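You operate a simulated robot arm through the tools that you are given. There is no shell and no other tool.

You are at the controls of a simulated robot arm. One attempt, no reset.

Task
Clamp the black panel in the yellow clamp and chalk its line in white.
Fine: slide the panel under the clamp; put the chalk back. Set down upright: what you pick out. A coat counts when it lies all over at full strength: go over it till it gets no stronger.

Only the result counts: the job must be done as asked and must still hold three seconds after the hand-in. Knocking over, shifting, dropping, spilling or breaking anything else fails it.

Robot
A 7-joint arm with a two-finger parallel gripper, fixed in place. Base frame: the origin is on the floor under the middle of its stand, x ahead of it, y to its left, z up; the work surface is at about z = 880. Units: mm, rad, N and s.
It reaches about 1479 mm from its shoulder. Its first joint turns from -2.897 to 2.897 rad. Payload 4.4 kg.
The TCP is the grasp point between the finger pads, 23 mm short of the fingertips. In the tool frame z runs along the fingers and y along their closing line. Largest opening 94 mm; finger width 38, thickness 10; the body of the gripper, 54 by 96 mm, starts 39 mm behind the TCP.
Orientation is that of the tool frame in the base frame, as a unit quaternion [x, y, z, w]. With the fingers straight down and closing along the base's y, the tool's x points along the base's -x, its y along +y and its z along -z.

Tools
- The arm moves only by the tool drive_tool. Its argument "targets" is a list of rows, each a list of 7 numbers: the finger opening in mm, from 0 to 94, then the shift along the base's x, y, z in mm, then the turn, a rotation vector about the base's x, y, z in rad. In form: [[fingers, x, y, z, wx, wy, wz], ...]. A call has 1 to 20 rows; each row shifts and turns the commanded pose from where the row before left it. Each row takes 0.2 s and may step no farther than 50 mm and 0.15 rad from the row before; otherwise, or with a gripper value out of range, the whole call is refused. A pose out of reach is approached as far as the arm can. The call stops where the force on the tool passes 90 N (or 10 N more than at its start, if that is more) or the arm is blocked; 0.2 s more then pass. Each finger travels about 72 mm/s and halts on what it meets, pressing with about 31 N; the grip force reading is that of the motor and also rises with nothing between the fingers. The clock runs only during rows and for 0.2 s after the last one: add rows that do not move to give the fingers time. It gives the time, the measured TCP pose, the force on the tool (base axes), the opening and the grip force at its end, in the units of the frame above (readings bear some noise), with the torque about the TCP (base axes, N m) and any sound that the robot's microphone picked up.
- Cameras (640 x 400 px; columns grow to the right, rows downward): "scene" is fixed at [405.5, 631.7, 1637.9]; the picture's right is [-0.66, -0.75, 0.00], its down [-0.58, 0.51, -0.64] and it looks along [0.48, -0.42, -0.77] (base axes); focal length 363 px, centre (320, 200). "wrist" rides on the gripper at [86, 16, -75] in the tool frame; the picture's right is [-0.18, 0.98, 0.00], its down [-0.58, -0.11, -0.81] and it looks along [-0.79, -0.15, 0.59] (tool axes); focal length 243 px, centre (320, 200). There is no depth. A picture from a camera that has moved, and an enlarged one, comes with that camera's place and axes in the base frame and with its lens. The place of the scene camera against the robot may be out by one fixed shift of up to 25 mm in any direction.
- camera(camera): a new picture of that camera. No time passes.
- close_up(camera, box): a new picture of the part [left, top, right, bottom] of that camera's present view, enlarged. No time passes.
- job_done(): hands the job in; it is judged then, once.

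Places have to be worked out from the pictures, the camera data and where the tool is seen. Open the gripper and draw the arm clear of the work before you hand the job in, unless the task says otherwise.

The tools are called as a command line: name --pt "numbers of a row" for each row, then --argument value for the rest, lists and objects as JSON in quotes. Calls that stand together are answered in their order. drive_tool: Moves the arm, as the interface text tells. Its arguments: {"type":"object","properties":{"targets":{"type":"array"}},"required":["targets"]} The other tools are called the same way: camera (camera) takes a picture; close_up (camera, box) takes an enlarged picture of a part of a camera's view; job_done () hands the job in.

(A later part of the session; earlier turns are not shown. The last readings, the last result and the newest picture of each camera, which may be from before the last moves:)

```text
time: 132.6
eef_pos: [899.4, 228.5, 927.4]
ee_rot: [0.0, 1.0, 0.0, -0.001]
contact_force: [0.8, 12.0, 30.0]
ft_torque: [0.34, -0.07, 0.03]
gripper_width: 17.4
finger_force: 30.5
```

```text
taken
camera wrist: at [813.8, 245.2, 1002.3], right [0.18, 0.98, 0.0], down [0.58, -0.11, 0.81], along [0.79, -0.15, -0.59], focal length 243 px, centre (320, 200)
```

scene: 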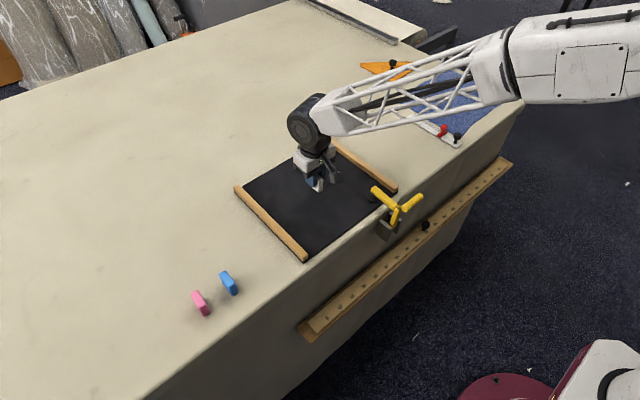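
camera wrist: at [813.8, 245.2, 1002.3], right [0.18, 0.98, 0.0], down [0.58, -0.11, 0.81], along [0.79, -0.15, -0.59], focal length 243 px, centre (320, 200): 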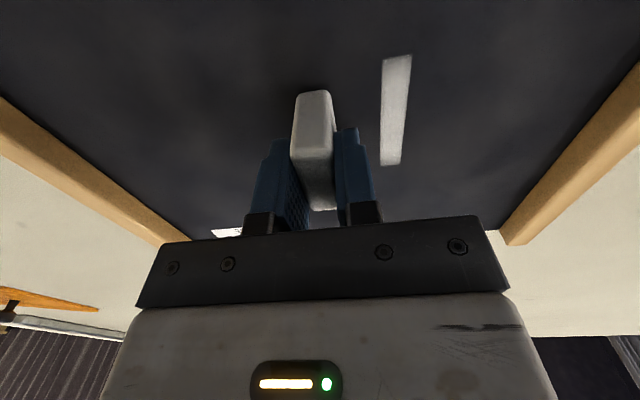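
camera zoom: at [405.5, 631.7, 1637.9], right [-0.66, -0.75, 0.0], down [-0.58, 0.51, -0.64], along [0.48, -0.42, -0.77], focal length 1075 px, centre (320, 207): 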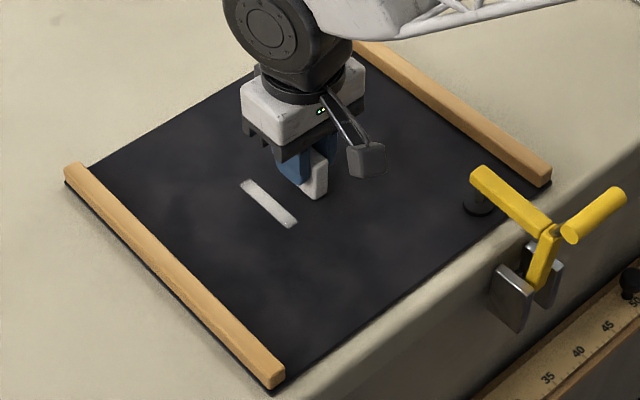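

Excellent — the sweep revealed the line: a white strip about 12 mm wide along x at y≈270 (so far x≈869–938). I'll move to y=270 and stroke along x, first toward the front.

drive_tool --pt "5 0 10 0.8 0 0 0" --pt "5 0 10 0 0 0 0" --pt "5 0 10 0 0 0 0" --pt "5 0 11 0 0 0 0" --pt "5 -10 0 0 0 0 0" --pt "5 -10 0 0 0 0 0" --pt "5 -10 0 0 0 0 0" --pt "5 -10 0 0 0 0 0" --pt "5 -10 0 0 0 0 0" --pt "5 -10 0 0 0 0 0" --pt "5 -10 0 0 0 0 0" --pt "5 -10 0 0 0 0 0" --pt "5 -10 0 0 0 0 0" --pt "5 -10 0 0 0 0 0" --pt "5 -10 0 0 0 0 0" --pt "5 -10 0 0 0 0 0" --pt "5 0 0 0 0 0 0"

close_up --camera "scene" --box '[230, 130, 410, 265]'

camera --camera "wrist"

```text
time: 136.2
eef_pos: [779.1, 270.3, 925.5]
ee_rot: [-0.001, 1.0, -0.001, 0.0]
contact_force: [0.4, -0.2, 1.2]
ft_torque: [-0.01, 0.01, 0.0]
gripper_width: 17.0
finger_force: 31.0
```

```text
2.96 times, centred on (320, 198) of scene
camera zoom: at [405.5, 631.7, 1637.9], right [-0.66, -0.75, 0.0], down [-0.58, 0.51, -0.64], along [0.48, -0.42, -0.77], focal length 1075 px, centre (320, 207)
```

zoom: 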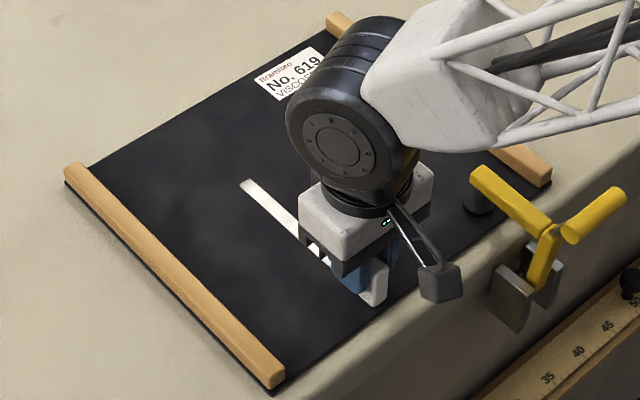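

```text
taken
camera wrist: at [692.7, 286.2, 1002.3], right [0.18, 0.98, 0.0], down [0.58, -0.11, 0.81], along [0.79, -0.15, -0.59], focal length 243 px, centre (320, 200)
```

wrist: 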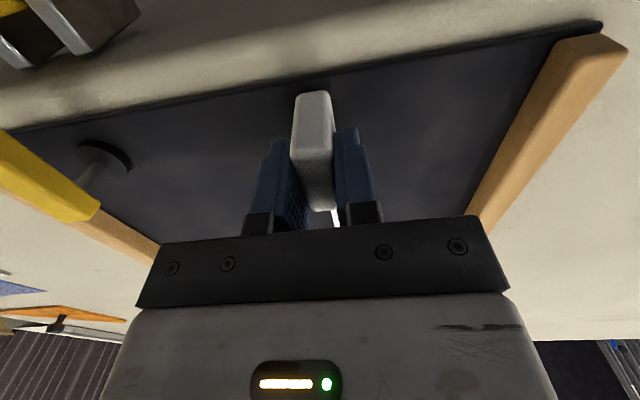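

The strip extends as I stroke. Force has dropped (the chalk wears or slips up a little). I'll lift and inspect the line so far.

drive_tool --pt "5 0 0 10 0 0 0" --pt "5 0 0 40 0 0 0" --pt "5 0 30 30 0 0 0" --pt "5 0 45 0 0 0 0" --pt "5 0 45 0 0 0 0" --pt "5 0 45 0 0 0 0" --pt "5 0 0 0 0 0 0"

close_up --camera "scene" --box '[230, 130, 410, 265]'

close_up --camera "scene" --box '[280, 180, 370, 236]'

camera --camera "wrist"

```text
time: 137.8
eef_pos: [777.2, 434.1, 1008.4]
ee_rot: [-0.002, 1.0, 0.001, -0.001]
contact_force: [-0.6, 0.1, -0.5]
ft_torque: [0.03, 0.01, 0.02]
gripper_width: 17.0
finger_force: 30.6
```

```text
2.96 times, centred on (320, 198) of scene
camera zoom: at [405.5, 631.7, 1637.9], right [-0.66, -0.75, 0.0], down [-0.58, 0.51, -0.64], along [0.48, -0.42, -0.77], focal length 1075 px, centre (320, 207)
```

zoom: 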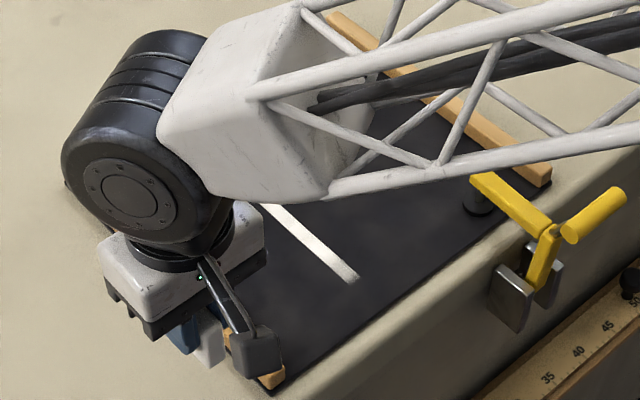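

```text
7.11 times, centred on (325, 208) of scene
camera zoom: at [405.5, 631.7, 1637.9], right [-0.66, -0.75, 0.0], down [-0.58, 0.51, -0.64], along [0.48, -0.42, -0.77], focal length 2580 px, centre (284, 143)
```

zoom: 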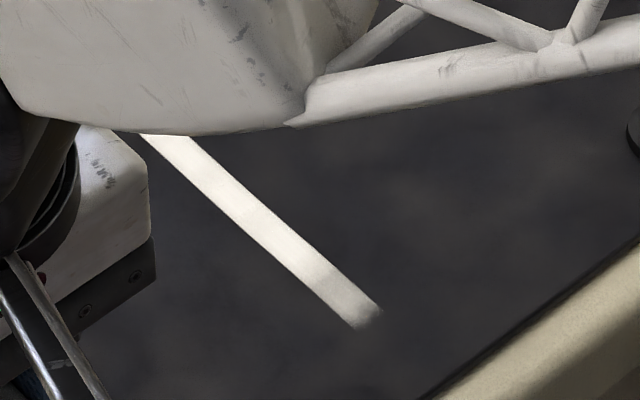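

```text
taken
camera wrist: at [692.7, 451.1, 1082.8], right [0.18, 0.98, 0.0], down [0.58, -0.11, 0.81], along [0.79, -0.15, -0.59], focal length 243 px, centre (320, 200)
```

wrist: 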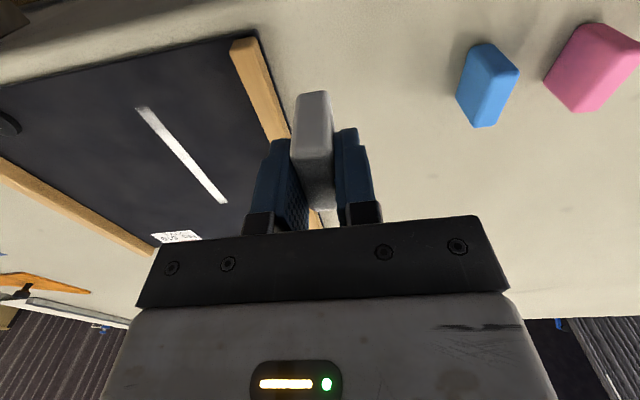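

The strip runs straight along x at y≈269, currently x≈790–938, with its front part fainter where the contact got lost. I'll come back down and stroke again with more pressure, checking the force as I go.

drive_tool --pt "5 20 -40 0 0 0 0" --pt "5 20 -40 0 0 0 0" --pt "5 20 -40 0 0 0 0" --pt "5 15 -44 -20 0 0 0" --pt "5 0 0 -40 0 0 0" --pt "5 0 0 -15 0 0 0" --pt "5 0 0 -5 0 0 0" --pt "5 0 0 0 0 0 0"

drive_tool --pt "5 0 0 -2 0 0 0" --pt "5 0 0 0 0 0 0"

drive_tool --pt "5 0 0 -1 0 0 0" --pt "5 0 0 0 0 0 0"

```text
refused: row 4 steps farther than a row can; nothing moved
```

```text
time: 138.4
eef_pos: [777.7, 434.8, 1005.1]
ee_rot: [0.0, 1.0, -0.001, -0.001]
contact_force: [-0.8, 0.1, -1.3]
ft_torque: [-0.01, 0.02, 0.02]
gripper_width: 17.2
finger_force: 31.0
```

```text
time: 139.0
eef_pos: [777.0, 435.5, 1004.4]
ee_rot: [-0.002, 1.0, 0.0, -0.002]
contact_force: [0.6, 0.3, -0.2]
ft_torque: [0.01, 0.01, 0.0]
gripper_width: 17.0
finger_force: 32.0
```

A step was over 50 mm again, so only a 3 mm free descent happened. Redoing the approach alone with shorter steps.

drive_tool --pt "5 20 -40 0 0 0 0" --pt "5 20 -40 0 0 0 0" --pt "5 20 -40 0 0 0 0" --pt "5 15 -45 0 0 0 0" --pt "5 0 0 -40 0 0 0" --pt "5 0 0 -25 0 0 0" --pt "5 0 0 -7 0 0 0" --pt "5 0 0 0 0 0 0"

```text
time: 140.8
eef_pos: [853.4, 269.8, 932.6]
ee_rot: [-0.002, 1.0, 0.0, -0.001]
contact_force: [1.0, 0.7, 0.0]
ft_torque: [0.01, 0.02, -0.02]
gripper_width: 17.2
finger_force: 31.4
```

drive_tool --pt "5 0 0 -3 0 0 0" --pt "5 0 0 -1.5 0 0 0" --pt "5 0 0 0 0 0 0"

```text
time: 141.6
eef_pos: [853.1, 270.7, 928.3]
ee_rot: [-0.001, 1.0, 0.0, -0.001]
contact_force: [0.1, 0.3, 0.1]
ft_torque: [0.01, 0.01, -0.02]
gripper_width: 17.0
finger_force: 31.0
```

drive_tool --pt "5 0 0 -1.5 0 0 0" --pt "5 0 0 0 0 0 0"

drive_tool --pt "5 0 0 -1 0 0 0" --pt "5 0 0 0 0 0 0"

```text
time: 142.2
eef_pos: [853.8, 270.7, 928.4]
ee_rot: [-0.002, 1.0, 0.001, -0.001]
contact_force: [-3.1, 0.1, 9.0]
ft_torque: [0.03, 0.13, 0.03]
gripper_width: 17.2
finger_force: 31.2
```

```text
time: 142.8
eef_pos: [855.4, 270.8, 927.4]
ee_rot: [-0.001, 1.0, 0.001, 0.0]
contact_force: [1.0, 1.9, 22.2]
ft_torque: [0.03, 0.04, -0.03]
gripper_width: 17.1
finger_force: 31.0
```

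Contact restored (22 N). I'll stroke forward in short segments while watching the force.

drive_tool --pt "5 -8 0 0 0 0 0" --pt "5 -8 0 0 0 0 0" --pt "5 -8 0 0 0 0 0" --pt "5 -8 0 0 0 0 0" --pt "5 0 0 0 0 0 0"

drive_tool --pt "5 -8 0 -0.5 0 0 0" --pt "5 -8 0 0 0 0 0" --pt "5 0 0 0 0 0 0"

drive_tool --pt "5 -8 0 -0.5 0 0 0" --pt "5 -8 0 0 0 0 0" --pt "5 0 0 0 0 0 0"

```text
time: 144.0
eef_pos: [822.7, 270.3, 926.3]
ee_rot: [-0.002, 1.0, 0.0, -0.001]
contact_force: [11.1, 0.7, 32.2]
ft_torque: [0.02, -0.08, 0.03]
gripper_width: 17.4
finger_force: 31.2
```

```text
time: 144.8
eef_pos: [805.1, 270.5, 924.7]
ee_rot: [-0.001, 1.0, 0.0, -0.001]
contact_force: [8.5, -1.6, 32.8]
ft_torque: [-0.04, 0.02, -0.03]
gripper_width: 17.4
finger_force: 30.9
```

```text
time: 145.6
eef_pos: [789.4, 272.0, 925.0]
ee_rot: [-0.001, 1.0, 0.0, 0.0]
contact_force: [8.4, 0.0, 25.8]
ft_torque: [-0.07, 0.04, 0.01]
gripper_width: 17.1
finger_force: 30.9
```

Force holds at ~26–33 N. I'll go a bit lighter to the front limit (x≈772), then lift and look.

drive_tool --pt "5 -6 -1.5 0.3 0 0 0" --pt "5 -6 0 0 0 0 0" --pt "5 -5 0 0 0 0 0" --pt "5 0 0 0 0 0 0"

drive_tool --pt "5 0 0 15 0 0 0" --pt "5 10 20 40 0 0 0" --pt "5 0 45 20 0 0 0" --pt "5 0 45 0 0 0 0" --pt "5 0 45 0 0 0 0" --pt "5 0 0 0 0 0 0"

camera --camera "wrist"

close_up --camera "wrist" --box '[80, 60, 260, 210]'

```text
time: 146.6
eef_pos: [771.6, 269.9, 924.8]
ee_rot: [-0.001, 1.0, 0.001, -0.001]
contact_force: [3.5, -0.8, 17.0]
ft_torque: [-0.03, 0.1, 0.03]
gripper_width: 17.1
finger_force: 31.0
```

```text
time: 148.0
eef_pos: [783.5, 421.9, 999.6]
ee_rot: [-0.001, 1.0, 0.0, -0.001]
contact_force: [-0.3, -0.7, 0.2]
ft_torque: [-0.01, -0.01, 0.02]
gripper_width: 17.2
finger_force: 30.9
```

```text
taken
camera wrist: at [697.1, 438.5, 1075.1], right [0.18, 0.98, 0.0], down [0.58, -0.11, 0.81], along [0.79, -0.15, -0.59], focal length 243 px, centre (320, 200)
```

wrist: 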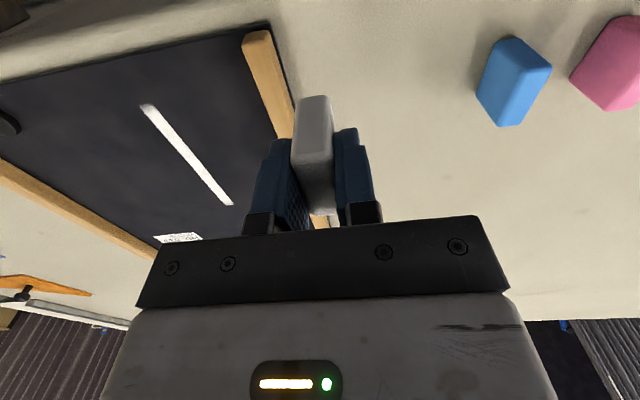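

```text
2.67 times, centred on (170, 135) of wrist
camera zoom: at [697.1, 438.5, 1075.1], right [0.18, 0.98, 0.0], down [0.58, -0.11, 0.81], along [0.79, -0.15, -0.59], focal length 647 px, centre (720, 373)
```

zoom: 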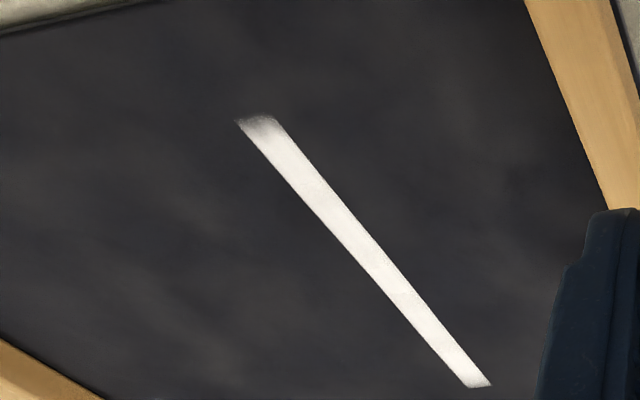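

The front end of the line stays at x≈788 even though the chalk went beyond it, so the line starts there (its tip still needs more coat). Now I'll stroke from x≈915 toward the rear to find the other end.

drive_tool --pt "5 30 -35 0 0 0 0" --pt "5 30 -35 0 0 0 0" --pt "5 30 -35 0 0 0 0" --pt "5 30 -35 0 0 0 0" --pt "5 12 -12 -30 0 0 0" --pt "5 0 0 -30 0 0 0" --pt "5 0 0 -8 0 0 0" --pt "5 0 0 -3 0 0 0" --pt "5 0 0 0 0 0 0"

```text
time: 150.0
eef_pos: [913.9, 272.3, 929.7]
ee_rot: [-0.001, 1.0, 0.0, -0.001]
contact_force: [0.3, 0.2, -0.8]
ft_torque: [0.01, 0.0, 0.0]
gripper_width: 17.4
finger_force: 30.8
```

drive_tool --pt "5 0 -2.5 -2 0 0 0" --pt "5 0 0 -1 0 0 0" --pt "5 0 0 0 0 0 0"

drive_tool --pt "5 0 0 -0.7 0 0 0" --pt "5 0 0 0 0 0 0"

```text
time: 150.8
eef_pos: [913.6, 269.7, 925.8]
ee_rot: [0.0, 1.0, 0.001, -0.001]
contact_force: [0.2, -0.1, 0.2]
ft_torque: [0.0, 0.03, -0.02]
gripper_width: 17.2
finger_force: 31.8
```

```text
time: 151.4
eef_pos: [915.1, 269.4, 924.7]
ee_rot: [-0.001, 1.0, -0.001, -0.001]
contact_force: [0.1, 0.2, -0.5]
ft_torque: [-0.03, 0.0, -0.01]
gripper_width: 17.1
finger_force: 30.7
```

No contact yet — the chalk is wearing shorter (or has been pushed up). Lowering further in small steps.

drive_tool --pt "5 0 0 -1 0 0 0" --pt "5 0 0 0 0 0 0"

drive_tool --pt "5 0 0 -1 0 0 0" --pt "5 0 0 0 0 0 0"

```text
time: 152.0
eef_pos: [915.6, 270.0, 926.2]
ee_rot: [-0.001, 1.0, -0.001, -0.001]
contact_force: [-0.2, -1.7, 7.0]
ft_torque: [-0.07, 0.19, 0.02]
gripper_width: 17.0
finger_force: 30.8
```

```text
time: 152.6
eef_pos: [914.6, 269.7, 925.7]
ee_rot: [-0.001, 1.0, 0.0, -0.001]
contact_force: [-2.5, 0.1, 23.0]
ft_torque: [0.03, 0.53, -0.02]
gripper_width: 17.2
finger_force: 30.9
```

Contact at 23 N. Stroking +x (rearward) with force checks.

drive_tool --pt "5 8 0 0.3 0 0 0" --pt "5 8 0 0 0 0 0" --pt "5 8 0 0 0 0 0" --pt "5 8 0 0 0 0 0" --pt "5 0 0 0 0 0 0"

drive_tool --pt "5 8 0 0 0 0 0" --pt "5 8 0 0 0 0 0" --pt "5 8 0 0 0 0 0" --pt "5 8 0 0 0 0 0" --pt "5 0 0 0 0 0 0"

```text
time: 153.8
eef_pos: [946.6, 269.6, 924.3]
ee_rot: [-0.001, 1.0, -0.001, 0.0]
contact_force: [-7.8, 2.6, 28.9]
ft_torque: [0.12, -0.06, -0.01]
gripper_width: 17.2
finger_force: 31.0
```

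```text
time: 155.0
eef_pos: [978.7, 269.3, 923.5]
ee_rot: [-0.002, 1.0, 0.0, -0.001]
contact_force: [-7.3, 0.3, 25.6]
ft_torque: [0.03, -0.08, 0.01]
gripper_width: 17.2
finger_force: 30.6
```

drive_tool --pt "5 8 0 0.2 0 0 0" --pt "5 8 0 0 0 0 0" --pt "5 8 0 0 0 0 0" --pt "5 8 0 0 0 0 0" --pt "5 8 0 0 0 0 0" --pt "5 6 0 0 0 0 0" --pt "5 0 0 0 0 0 0"

drive_tool --pt "5 0 0 15 0 0 0" --pt "5 -30 10 35 0 0 0" --pt "5 -40 20 20 0 0 0" --pt "5 -40 30 0 0 0 0" --pt "5 -40 30 0 0 0 0" --pt "5 -35 30 0 0 0 0" --pt "5 -35 30 0 0 0 0" --pt "5 0 0 0 0 0 0"

camera --camera "wrist"

close_up --camera "wrist" --box '[80, 40, 290, 240]'

```text
time: 156.6
eef_pos: [1024.1, 269.9, 924.1]
ee_rot: [-0.001, 1.0, 0.0, -0.001]
contact_force: [-4.0, 1.8, 10.1]
ft_torque: [0.06, -0.06, 0.02]
gripper_width: 17.6
finger_force: 30.9
```

```text
time: 158.4
eef_pos: [804.7, 416.4, 992.8]
ee_rot: [-0.001, 1.0, -0.001, -0.001]
contact_force: [0.5, 0.2, -0.7]
ft_torque: [-0.02, -0.01, 0.0]
gripper_width: 17.3
finger_force: 31.3
```

```text
taken
camera wrist: at [719.2, 433.3, 1067.2], right [0.18, 0.98, 0.0], down [0.58, -0.11, 0.81], along [0.79, -0.15, -0.59], focal length 243 px, centre (320, 200)
```

wrist: 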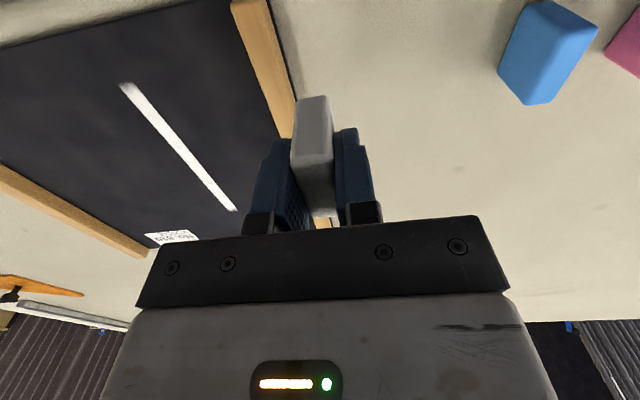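

```text
2.00 times, centred on (185, 140) of wrist
camera zoom: at [719.2, 433.3, 1067.2], right [0.18, 0.98, 0.0], down [0.58, -0.11, 0.81], along [0.79, -0.15, -0.59], focal length 485 px, centre (590, 320)
```

zoom: 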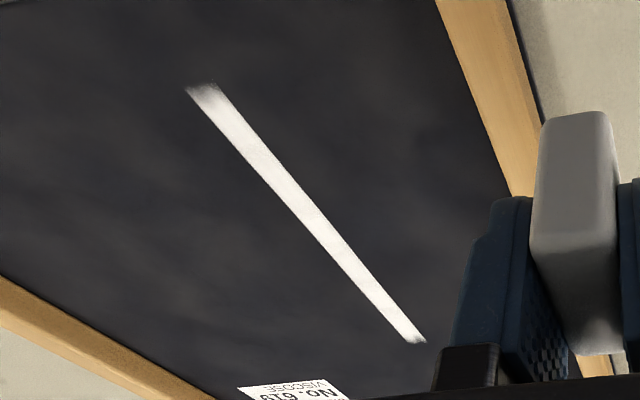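

The line now shows both ends: roughly x≈788 to 968 at y≈269, about 180 × 12 mm, with slightly fainter tips. I'll get the arm out of the scene camera's way and examine the coat.

drive_tool --pt "5 0 40 20 0 0 0" --pt "5 0 45 0 0 0 0" --pt "5 0 45 0 0 0 0" --pt "5 -20 45 0 0 0 0" --pt "5 -40 25 0 0 0 0" --pt "5 -45 0 0 0 0 0" --pt "5 -45 0 0 0 0 0" --pt "5 -45 0 0 0 0 0" --pt "5 0 0 0 0 0 0"

close_up --camera "scene" --box '[230, 130, 410, 265]'

camera --camera "scene"

```text
time: 160.4
eef_pos: [609.8, 618.6, 1013.4]
ee_rot: [-0.001, 1.0, 0.0, -0.002]
contact_force: [-0.1, -0.4, -1.2]
ft_torque: [-0.02, -0.04, 0.0]
gripper_width: 17.2
finger_force: 30.7
```

```text
2.96 times, centred on (320, 198) of scene
camera zoom: at [405.5, 631.7, 1637.9], right [-0.66, -0.75, 0.0], down [-0.58, 0.51, -0.64], along [0.48, -0.42, -0.77], focal length 1075 px, centre (320, 207)
```

zoom: 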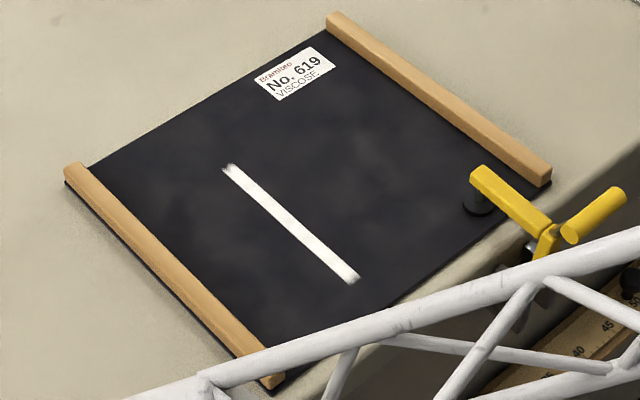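

```text
taken
```

scene: 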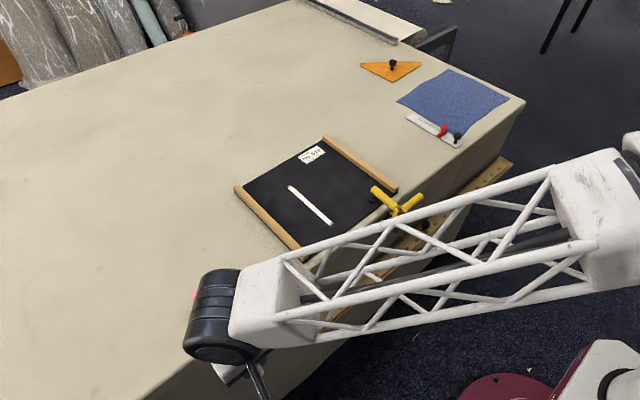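

The line is clear now. Zooming in on its ends and middle to judge evenness of the coat.

close_up --camera "scene" --box '[280, 180, 312, 200]'

close_up --camera "scene" --box '[295, 192, 327, 212]'

close_up --camera "scene" --box '[308, 206, 340, 226]'

close_up --camera "scene" --box '[280, 180, 344, 232]'

```text
16.00 times, centred on (296, 190) of scene
camera zoom: at [405.5, 631.7, 1637.9], right [-0.66, -0.75, 0.0], down [-0.58, 0.51, -0.64], along [0.48, -0.42, -0.77], focal length 5806 px, centre (704, 360)
```

zoom: 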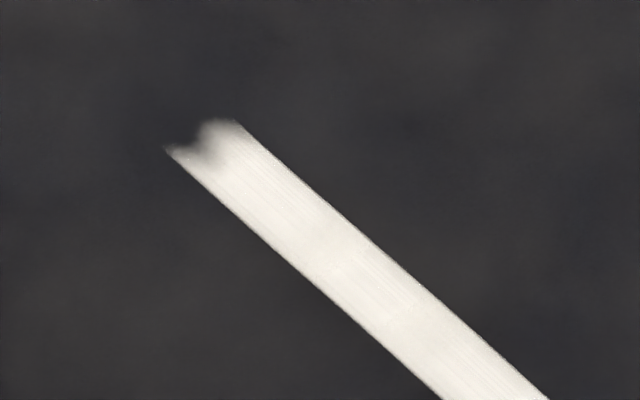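

```text
16.00 times, centred on (311, 202) of scene
camera zoom: at [405.5, 631.7, 1637.9], right [-0.66, -0.75, 0.0], down [-0.58, 0.51, -0.64], along [0.48, -0.42, -0.77], focal length 5806 px, centre (464, 168)
```

zoom: 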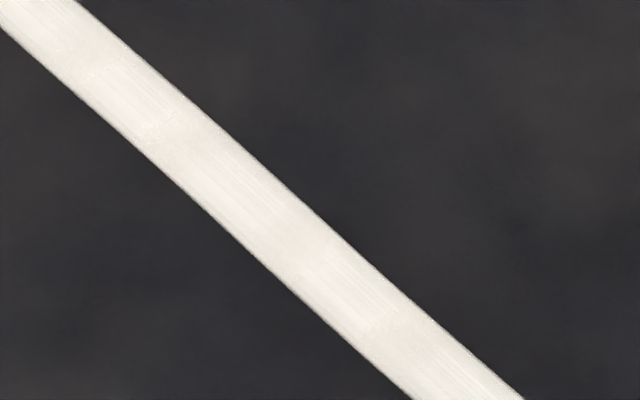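

```text
16.00 times, centred on (324, 216) of scene
camera zoom: at [405.5, 631.7, 1637.9], right [-0.66, -0.75, 0.0], down [-0.58, 0.51, -0.64], along [0.48, -0.42, -0.77], focal length 5806 px, centre (256, -56)
```

zoom: 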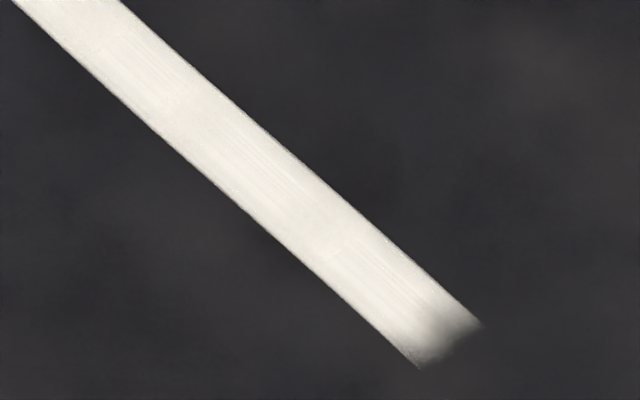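

```text
7.69 times, centred on (312, 206) of scene
camera zoom: at [405.5, 631.7, 1637.9], right [-0.66, -0.75, 0.0], down [-0.58, 0.51, -0.64], along [0.48, -0.42, -0.77], focal length 2791 px, centre (382, 154)
```

zoom: 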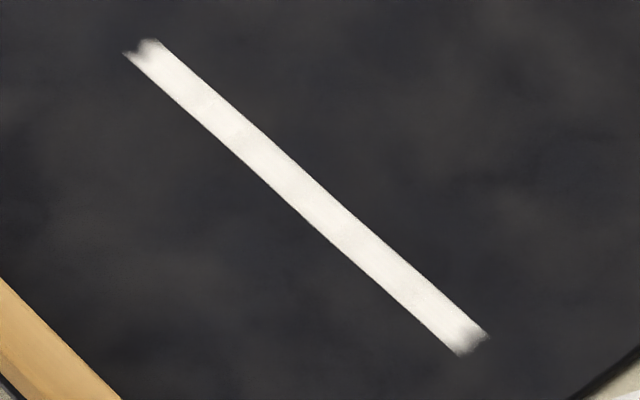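

The line is covered along its length, with faint segment-to-segment differences and soft tips, so I'll go over it several more times until it no longer changes. Returning to the rear end.

drive_tool --pt "5 34 -32 0 0 0 0" --pt "5 34 -32 0 0 0 0" --pt "5 34 -32 0 0 0 0" --pt "5 34 -32 0 0 0 0" --pt "5 34 -32 0 0 0 0" --pt "5 34 -32 0 0 0 0" --pt "5 34 -32 0 0 0 0" --pt "5 34 -32 0 0 0 0" --pt "5 34 -32 0 0 0 0" --pt "5 34 -31 0 0 0 0" --pt "5 34 -30 0 0 0 0" --pt "5 0 0 -40 0 0 0" --pt "5 0 0 -35 0 0 0" --pt "5 0 0 -8 0 0 0" --pt "5 0 0 0 0 0 0"

```text
time: 163.6
eef_pos: [982.5, 272.9, 932.6]
ee_rot: [-0.002, 1.0, 0.0, -0.002]
contact_force: [-0.4, -0.2, -0.8]
ft_torque: [0.03, 0.02, 0.0]
gripper_width: 17.6
finger_force: 31.4
```

drive_tool --pt "5 0 -3 -4 0 0 0" --pt "5 0 0 -2 0 0 0" --pt "5 0 0 0 0 0 0"

drive_tool --pt "5 0 0 -1.5 0 0 0" --pt "5 0 0 0 0 0 0"

```text
time: 164.4
eef_pos: [983.3, 267.0, 924.5]
ee_rot: [-0.001, 1.0, 0.0, -0.001]
contact_force: [1.0, 0.6, 0.4]
ft_torque: [0.02, 0.0, -0.01]
gripper_width: 17.2
finger_force: 31.0
```

```text
time: 165.0
eef_pos: [982.5, 266.6, 923.8]
ee_rot: [-0.001, 1.0, 0.0, -0.001]
contact_force: [-0.5, 1.4, 4.3]
ft_torque: [0.07, -0.03, 0.01]
gripper_width: 17.4
finger_force: 31.3
```

Contact (4 N). I'll set y≈268.5, add a little pressure and stroke the full length toward the front.

drive_tool --pt "5 0 1.8 -0.6 0 0 0" --pt "5 -10 0 0 0 0 0" --pt "5 -10 0 0 0 0 0" --pt "5 -10 0 0 0 0 0" --pt "5 -10 0 0 0 0 0" --pt "5 -10 0 0 0 0 0" --pt "5 -10 0 0 0 0 0" --pt "5 -10 0 0 0 0 0" --pt "5 0 0 0 0 0 0"

drive_tool --pt "5 -10 0 -0.1 0 0 0" --pt "5 -10 0 0 0 0 0" --pt "5 -10 0 0 0 0 0" --pt "5 -10 0 0 0 0 0" --pt "5 -10 0 0 0 0 0" --pt "5 -10 0 0 0 0 0" --pt "5 -10 0 0 0 0 0" --pt "5 0 0 0 0 0 0"

drive_tool --pt "5 -10 0 -0.1 0 0 0" --pt "5 -10 0 0 0 0 0" --pt "5 -10 0 0 0 0 0" --pt "5 -10 0 0 0 0 0" --pt "5 -10 0 0 0 0 0" --pt "5 -10 0 0 0 0 0" --pt "5 -8 0 0 0 0 0" --pt "5 0 0 0 0 0 0"

```text
time: 167.0
eef_pos: [913.4, 267.8, 923.9]
ee_rot: [-0.002, 1.0, 0.0, 0.0]
contact_force: [6.4, 1.4, 20.4]
ft_torque: [0.03, -0.39, -0.01]
gripper_width: 17.1
finger_force: 31.2
```

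```text
time: 168.8
eef_pos: [844.6, 270.1, 923.0]
ee_rot: [0.0, 1.0, -0.001, -0.001]
contact_force: [10.1, -0.1, 29.7]
ft_torque: [-0.03, -0.07, 0.02]
gripper_width: 17.3
finger_force: 31.2
```

```text
time: 170.6
eef_pos: [776.1, 268.0, 921.7]
ee_rot: [0.0, 1.0, -0.001, -0.002]
contact_force: [4.5, -1.8, 13.9]
ft_torque: [-0.08, -0.03, 0.01]
gripper_width: 17.4
finger_force: 30.8
```

Forces stayed 14–30 N. Now a return stroke toward the rear, about 1 mm further in y.

drive_tool --pt "5 -4 0 -0.2 0 0 0" --pt "5 10 1 0 0 0 0" --pt "5 10 0 0 0 0 0" --pt "5 10 0 0 0 0 0" --pt "5 10 0 0 0 0 0" --pt "5 10 0 0 0 0 0" --pt "5 10 0 0 0 0 0" --pt "5 10 0 0 0 0 0" --pt "5 0 0 0 0 0 0"

drive_tool --pt "5 10 0 -0.2 0 0 0" --pt "5 10 0 0 0 0 0" --pt "5 10 0 0 0 0 0" --pt "5 10 0 0 0 0 0" --pt "5 10 0 0 0 0 0" --pt "5 10 0 0 0 0 0" --pt "5 10 0 0 0 0 0" --pt "5 0 0 0 0 0 0"

drive_tool --pt "5 10 0 -0.2 0 0 0" --pt "5 10 0 0 0 0 0" --pt "5 10 0 0 0 0 0" --pt "5 10 0 0 0 0 0" --pt "5 10 0 0 0 0 0" --pt "5 10 0 0 0 0 0" --pt "5 8 0 0 0 0 0" --pt "5 0 0 0 0 0 0"

```text
time: 172.6
eef_pos: [842.4, 270.2, 922.6]
ee_rot: [0.0, 1.0, 0.001, -0.002]
contact_force: [-0.2, 0.8, -0.5]
ft_torque: [-0.02, 0.04, -0.03]
gripper_width: 17.2
finger_force: 30.9
```

```text
time: 174.4
eef_pos: [913.5, 272.5, 921.1]
ee_rot: [-0.001, 1.0, 0.0, -0.001]
contact_force: [-3.7, 1.6, 10.8]
ft_torque: [0.08, 0.29, -0.01]
gripper_width: 17.5
finger_force: 30.7
```

```text
time: 176.2
eef_pos: [979.6, 270.2, 921.3]
ee_rot: [-0.002, 1.0, 0.0, -0.001]
contact_force: [-6.9, 2.7, 19.1]
ft_torque: [0.02, 0.29, -0.01]
gripper_width: 17.0
finger_force: 31.3
```

Contact was lost on the first third of that return, but held afterwards. I'll lift, clear the view and compare the coat.

drive_tool --pt "5 0 0 15 0 0 0" --pt "5 10 10 40 0 0 0" --pt "5 40 20 20 0 0 0" --pt "5 45 20 0 0 0 0" --pt "5 45 20 0 0 0 0" --pt "5 0 0 0 0 0 0"

close_up --camera "scene" --box '[280, 180, 312, 200]'

close_up --camera "scene" --box '[308, 206, 340, 226]'

close_up --camera "scene" --box '[280, 180, 344, 232]'

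```text
time: 177.6
eef_pos: [1120.6, 341.8, 997.9]
ee_rot: [-0.002, 1.0, 0.001, -0.002]
contact_force: [0.1, 0.3, -1.4]
ft_torque: [-0.03, -0.01, -0.02]
gripper_width: 17.1
finger_force: 30.6
```

```text
16.00 times, centred on (296, 190) of scene
camera zoom: at [405.5, 631.7, 1637.9], right [-0.66, -0.75, 0.0], down [-0.58, 0.51, -0.64], along [0.48, -0.42, -0.77], focal length 5806 px, centre (704, 360)
```

zoom: 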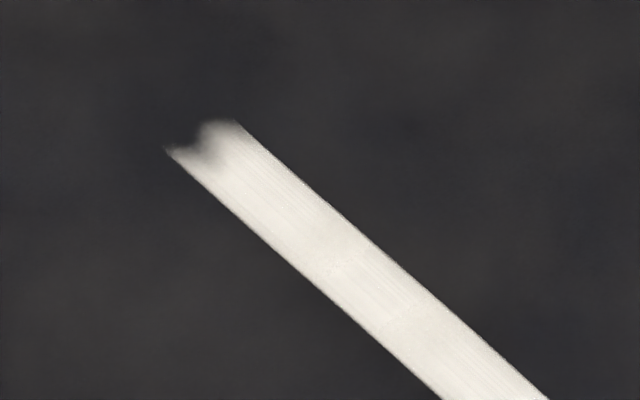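

```text
16.00 times, centred on (324, 216) of scene
camera zoom: at [405.5, 631.7, 1637.9], right [-0.66, -0.75, 0.0], down [-0.58, 0.51, -0.64], along [0.48, -0.42, -0.77], focal length 5806 px, centre (256, -56)
```

zoom: 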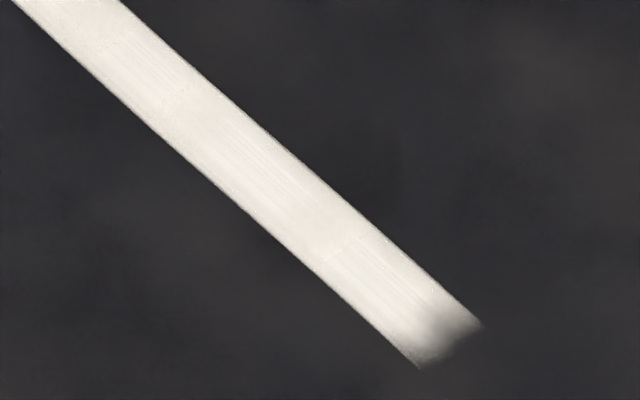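

```text
7.69 times, centred on (312, 206) of scene
camera zoom: at [405.5, 631.7, 1637.9], right [-0.66, -0.75, 0.0], down [-0.58, 0.51, -0.64], along [0.48, -0.42, -0.77], focal length 2791 px, centre (382, 154)
```

zoom: 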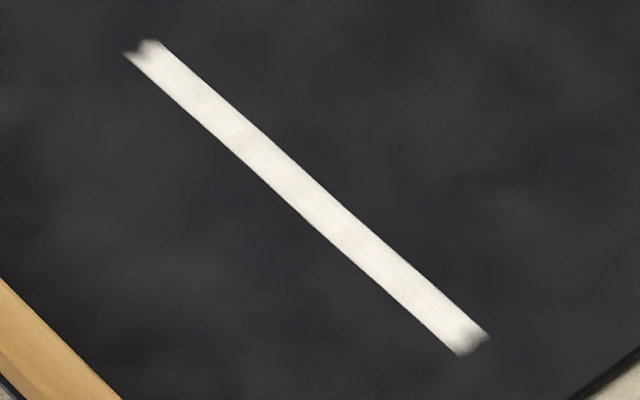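

The tips look exactly the same after two more passes, so that is just the stroke's natural edge; the coat hardly changed. I'll make one more full pass, ensuring contact on the front third, to be sure it is saturated.

drive_tool --pt "5 -40 -20 0 0 0 0" --pt "5 -40 -20 0 0 0 0" --pt "5 -40 -20 -10 0 0 0" --pt "5 -16 -12 -30 0 0 0" --pt "5 0 0 -30 0 0 0" --pt "5 0 0 0 0 0 0"

```text
time: 179.0
eef_pos: [984.1, 270.1, 929.2]
ee_rot: [-0.003, 1.0, 0.0, -0.002]
contact_force: [0.3, 0.5, -0.2]
ft_torque: [0.05, -0.02, 0.01]
gripper_width: 16.9
finger_force: 30.9
```

drive_tool --pt "5 0 -1 -5 0 0 0" --pt "5 0 0 -2 0 0 0" --pt "5 0 0 0 0 0 0"

drive_tool --pt "5 0 0 -1 0 0 0" --pt "5 0 0 0 0 0 0"

```text
time: 179.8
eef_pos: [983.4, 268.3, 921.5]
ee_rot: [-0.002, 1.0, 0.0, 0.0]
contact_force: [-1.2, 0.7, 8.2]
ft_torque: [0.03, 0.09, -0.01]
gripper_width: 17.0
finger_force: 30.1
```

```text
time: 180.4
eef_pos: [983.5, 269.0, 921.5]
ee_rot: [-0.001, 1.0, 0.001, 0.0]
contact_force: [-7.0, 6.5, 24.2]
ft_torque: [0.17, 0.31, 0.02]
gripper_width: 17.2
finger_force: 30.7
```

Contact at 24 N, y≈269. Full stroke to the front.

drive_tool --pt "5 -10 0 0 0 0 0" --pt "5 -10 0 0 0 0 0" --pt "5 -10 0 0 0 0 0" --pt "5 -10 0 0 0 0 0" --pt "5 -10 0 0 0 0 0" --pt "5 -10 0 0 0 0 0" --pt "5 -10 0 0 0 0 0" --pt "5 0 0 0 0 0 0"

drive_tool --pt "5 -10 0 -0.3 0 0 0" --pt "5 -10 0 0 0 0 0" --pt "5 -10 0 0 0 0 0" --pt "5 -10 0 0 0 0 0" --pt "5 -10 0 -0.3 0 0 0" --pt "5 -10 0 0 0 0 0" --pt "5 -10 0 0 0 0 0" --pt "5 0 0 0 0 0 0"

drive_tool --pt "5 -10 0 -0.3 0 0 0" --pt "5 -10 0 0 0 0 0" --pt "5 -10 0 0 0 0 0" --pt "5 -10 0 -0.3 0 0 0" --pt "5 -10 0 0 0 0 0" --pt "5 -10 0 0 0 0 0" --pt "5 -10 0 0 0 0 0" --pt "5 0 0 0 0 0 0"

```text
time: 182.2
eef_pos: [914.5, 266.7, 920.9]
ee_rot: [-0.003, 1.0, 0.0, -0.001]
contact_force: [6.8, 0.7, 31.4]
ft_torque: [0.07, 0.08, -0.02]
gripper_width: 17.1
finger_force: 31.0
```

```text
time: 184.0
eef_pos: [844.7, 267.6, 920.6]
ee_rot: [-0.001, 1.0, 0.001, 0.0]
contact_force: [16.3, -1.8, 50.6]
ft_torque: [-0.06, -0.05, -0.04]
gripper_width: 17.4
finger_force: 30.7
```

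```text
time: 185.8
eef_pos: [773.8, 265.9, 916.8]
ee_rot: [-0.002, 1.0, 0.0, -0.001]
contact_force: [-0.4, 0.5, -0.5]
ft_torque: [-0.01, -0.01, 0.01]
gripper_width: 17.6
finger_force: 30.8
```

Force spiked to 50 N mid-way and then vanished at the front; I'll lift and check the chalk in the grip and the line.

drive_tool --pt "5 0 0 20 0 0 0" --pt "5 0 15 40 0 0 0" --pt "5 0 45 20 0 0 0" --pt "5 0 45 0 0 0 0" --pt "5 0 45 0 0 0 0" --pt "5 0 0 0 0 0 0"

camera --camera "wrist"

close_up --camera "wrist" --box '[240, 70, 400, 230]'

```text
time: 187.2
eef_pos: [774.9, 418.7, 998.7]
ee_rot: [-0.002, 1.0, 0.0, -0.001]
contact_force: [-0.7, 0.2, -1.4]
ft_torque: [-0.01, 0.0, 0.0]
gripper_width: 17.6
finger_force: 31.7
```

```text
taken
camera wrist: at [689.5, 433.8, 1073.5], right [0.18, 0.98, 0.0], down [0.58, -0.11, 0.81], along [0.79, -0.15, -0.59], focal length 243 px, centre (320, 200)
```

wrist: 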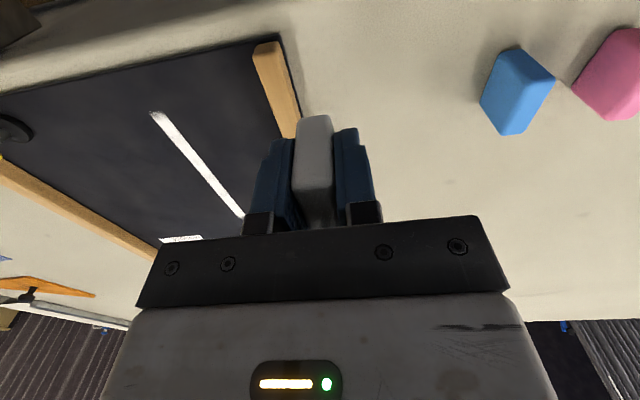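

```text
2.50 times, centred on (320, 150) of wrist
camera zoom: at [689.5, 433.8, 1073.5], right [0.18, 0.98, 0.0], down [0.58, -0.11, 0.81], along [0.79, -0.15, -0.59], focal length 606 px, centre (320, 325)
```

zoom: 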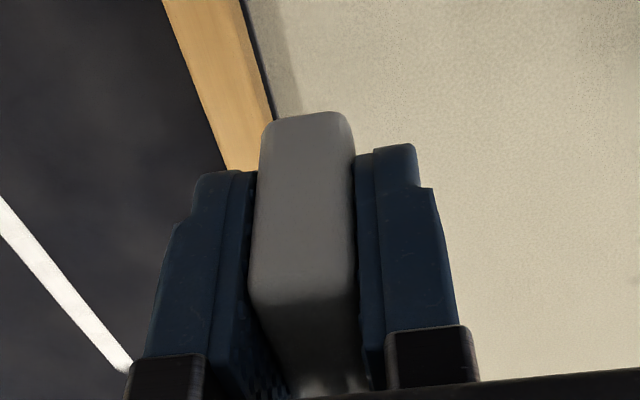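

The chalk was pushed ~10 mm up in the grip but is still held upright. Now checking the line's coat.

drive_tool --pt "5 0 45 0 0 0 0" --pt "5 -20 40 0 0 0 0" --pt "5 -30 35 0 0 0 0" --pt "5 -40 20 0 0 0 0" --pt "5 -45 10 0 0 0 0" --pt "5 0 0 0 0 0 0"

close_up --camera "scene" --box '[280, 180, 344, 232]'

close_up --camera "scene" --box '[280, 180, 312, 200]'

close_up --camera "scene" --box '[295, 192, 327, 212]'

close_up --camera "scene" --box '[308, 206, 340, 226]'

```text
time: 188.6
eef_pos: [638.9, 568.1, 999.4]
ee_rot: [-0.001, 1.0, 0.0, -0.001]
contact_force: [-0.2, 0.5, -0.4]
ft_torque: [0.01, 0.03, 0.03]
gripper_width: 17.4
finger_force: 30.8
```

```text
7.69 times, centred on (312, 206) of scene
camera zoom: at [405.5, 631.7, 1637.9], right [-0.66, -0.75, 0.0], down [-0.58, 0.51, -0.64], along [0.48, -0.42, -0.77], focal length 2791 px, centre (382, 154)
```

zoom: 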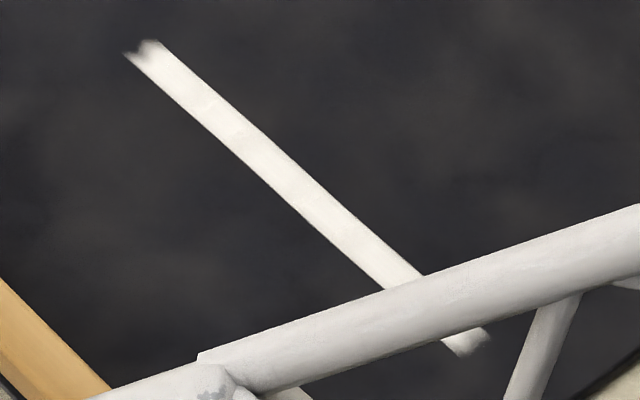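

```text
16.00 times, centred on (296, 190) of scene
camera zoom: at [405.5, 631.7, 1637.9], right [-0.66, -0.75, 0.0], down [-0.58, 0.51, -0.64], along [0.48, -0.42, -0.77], focal length 5806 px, centre (704, 360)
```

zoom: 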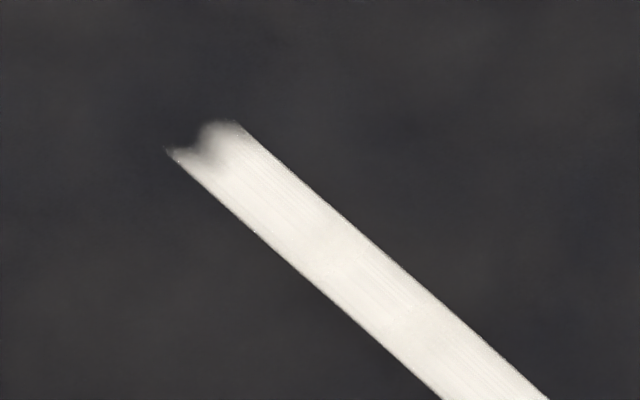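

```text
16.00 times, centred on (311, 202) of scene
camera zoom: at [405.5, 631.7, 1637.9], right [-0.66, -0.75, 0.0], down [-0.58, 0.51, -0.64], along [0.48, -0.42, -0.77], focal length 5806 px, centre (464, 168)
```

zoom: 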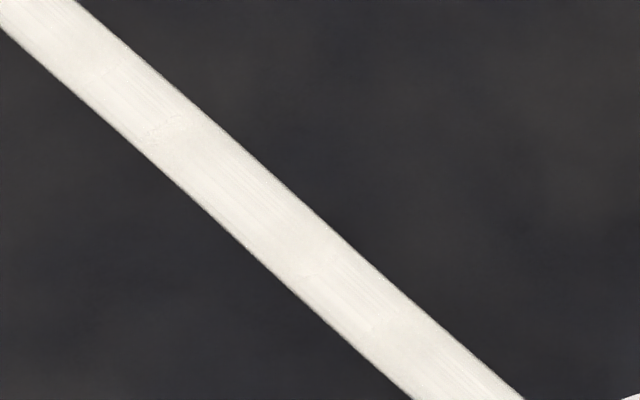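

```text
16.00 times, centred on (324, 216) of scene
camera zoom: at [405.5, 631.7, 1637.9], right [-0.66, -0.75, 0.0], down [-0.58, 0.51, -0.64], along [0.48, -0.42, -0.77], focal length 5806 px, centre (256, -56)
```

zoom: 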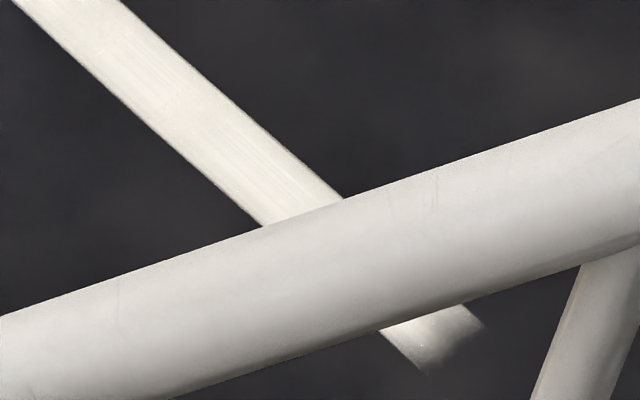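

The coat no longer changes between passes — it's saturated. I'll now take the chalk back to its original spot (818, 702) to set it down upright.

drive_tool --pt "5 36 27 0 0 0 0" --pt "5 36 27 0 0 0 0" --pt "5 36 27 0 0 0 0" --pt "5 36 27 0 0 0 0" --pt "5 35 26 0 0 0 0" --pt "5 0 0 -40 0 0 0" --pt "5 0 0 0 0 0 0"

camera --camera "wrist"

close_up --camera "scene" --box '[275, 175, 355, 240]'

```text
time: 190.2
eef_pos: [818.1, 704.2, 959.3]
ee_rot: [-0.001, 1.0, 0.0, -0.001]
contact_force: [0.0, 0.8, -1.2]
ft_torque: [0.03, -0.01, 0.01]
gripper_width: 17.5
finger_force: 31.4
```

```text
taken
camera wrist: at [731.4, 720.0, 1034.5], right [0.18, 0.98, 0.0], down [0.58, -0.11, 0.81], along [0.79, -0.15, -0.59], focal length 243 px, centre (320, 200)
```

wrist: 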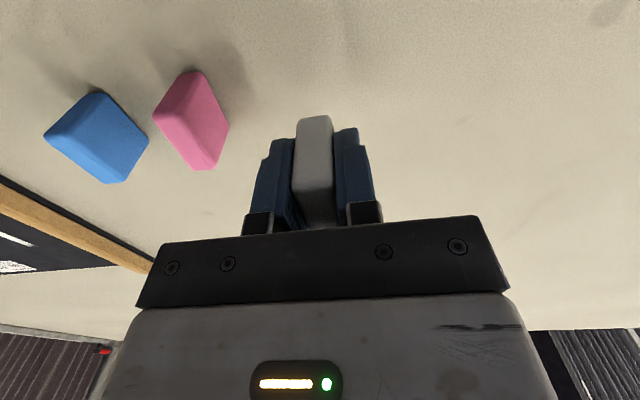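

```text
6.15 times, centred on (315, 208) of scene
camera zoom: at [405.5, 631.7, 1637.9], right [-0.66, -0.75, 0.0], down [-0.58, 0.51, -0.64], along [0.48, -0.42, -0.77], focal length 2233 px, centre (351, 154)
```

zoom: 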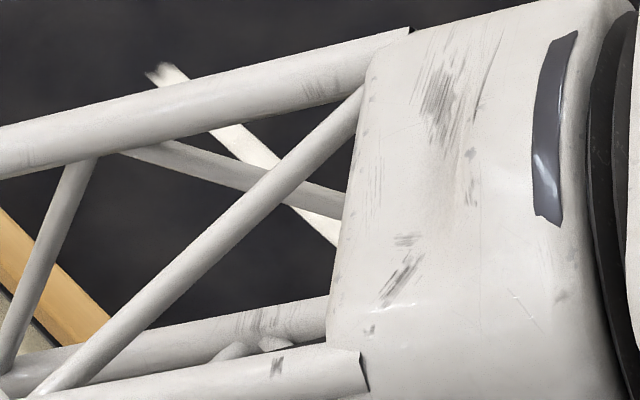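

I'll set the chalk down gently here.

drive_tool --pt "5 0 -2 -20 0 0 0" --pt "5 0 0 -15 0 0 0" --pt "5 0 0 -5 0 0 0" --pt "5 0 0 0 0 0 0"

drive_tool --pt "5 0 0 -2 0 0 0" --pt "5 0 0 -1.5 0 0 0" --pt "5 0 0 0 0 0 0"

```text
time: 191.2
eef_pos: [817.2, 699.7, 919.4]
ee_rot: [-0.001, 1.0, 0.0, 0.0]
contact_force: [0.5, 0.3, -0.4]
ft_torque: [0.01, -0.01, -0.01]
gripper_width: 17.3
finger_force: 31.3
```

```text
time: 192.0
eef_pos: [817.5, 699.2, 914.7]
ee_rot: [-0.001, 1.0, 0.0, -0.001]
contact_force: [-0.6, -0.3, -0.7]
ft_torque: [0.02, 0.01, 0.02]
gripper_width: 17.3
finger_force: 31.3
```

drive_tool --pt "5 0 0 -1 0 0 0" --pt "5 0 0 0 0 0 0"

drive_tool --pt "5 0 0 -1 0 0 0" --pt "5 0 0 0 0 0 0"

```text
time: 192.6
eef_pos: [817.1, 699.5, 913.6]
ee_rot: [-0.001, 1.0, 0.0, -0.002]
contact_force: [0.5, 0.6, -0.6]
ft_torque: [0.0, 0.0, -0.03]
gripper_width: 17.4
finger_force: 30.6
```

```text
time: 193.2
eef_pos: [819.2, 699.2, 911.9]
ee_rot: [-0.001, 1.0, -0.001, -0.001]
contact_force: [-0.8, 0.3, -0.2]
ft_torque: [-0.04, -0.04, 0.0]
gripper_width: 17.5
finger_force: 31.5
```

drive_tool --pt "5 0 0 -1 0 0 0" --pt "5 0 0 0 0 0 0"

drive_tool --pt "5 0 0 -1 0 0 0" --pt "5 0 0 0 0 0 0"

camera --camera "wrist"

```text
time: 193.8
eef_pos: [818.1, 698.6, 910.6]
ee_rot: [-0.002, 1.0, 0.0, -0.001]
contact_force: [0.1, -0.2, -0.8]
ft_torque: [0.02, -0.02, 0.02]
gripper_width: 17.4
finger_force: 31.1
```

```text
time: 194.4
eef_pos: [818.3, 698.9, 908.7]
ee_rot: [-0.001, 1.0, 0.0, -0.001]
contact_force: [-0.3, 1.0, -0.7]
ft_torque: [-0.02, -0.02, 0.0]
gripper_width: 17.5
finger_force: 31.2
```

```text
taken
camera wrist: at [732.2, 715.1, 984.9], right [0.18, 0.98, 0.0], down [0.58, -0.11, 0.81], along [0.79, -0.15, -0.59], focal length 243 px, centre (320, 200)
```

wrist: 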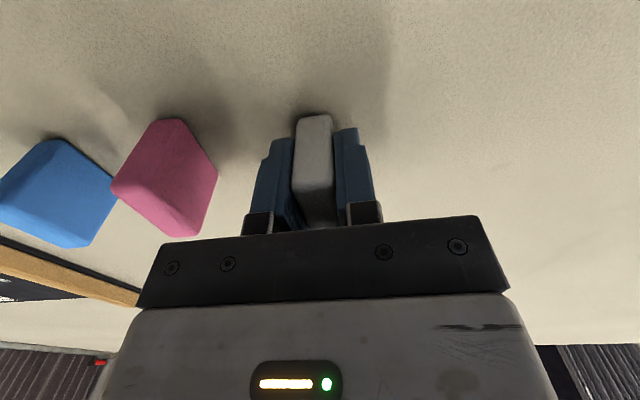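

Still no contact; continuing down 1 mm at a time (fingertips are ~5 mm above the table).

drive_tool --pt "5 0 0 -1 0 0 0" --pt "5 0 0 0 0 0 0"

drive_tool --pt "5 0 0 -0.7 0 0 0" --pt "5 0 0 0 0 0 0"

close_up --camera "wrist" --box '[240, 70, 400, 230]'

```text
time: 195.0
eef_pos: [818.4, 698.6, 909.5]
ee_rot: [-0.001, 1.0, 0.001, -0.001]
contact_force: [-0.3, -0.5, -0.1]
ft_torque: [0.03, 0.01, -0.02]
gripper_width: 17.5
finger_force: 30.9
```

```text
time: 195.6
eef_pos: [816.7, 700.1, 909.3]
ee_rot: [-0.001, 1.0, 0.001, -0.001]
contact_force: [-0.1, 0.1, -0.7]
ft_torque: [0.0, 0.02, -0.01]
gripper_width: 17.4
finger_force: 30.9
```

```text
2.50 times, centred on (320, 150) of wrist
camera zoom: at [731.9, 715.6, 983.7], right [0.18, 0.98, 0.0], down [0.58, -0.11, 0.81], along [0.79, -0.15, -0.59], focal length 606 px, centre (320, 325)
```

zoom: 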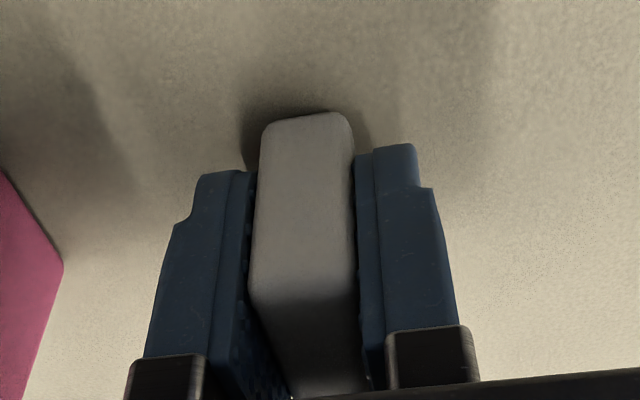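

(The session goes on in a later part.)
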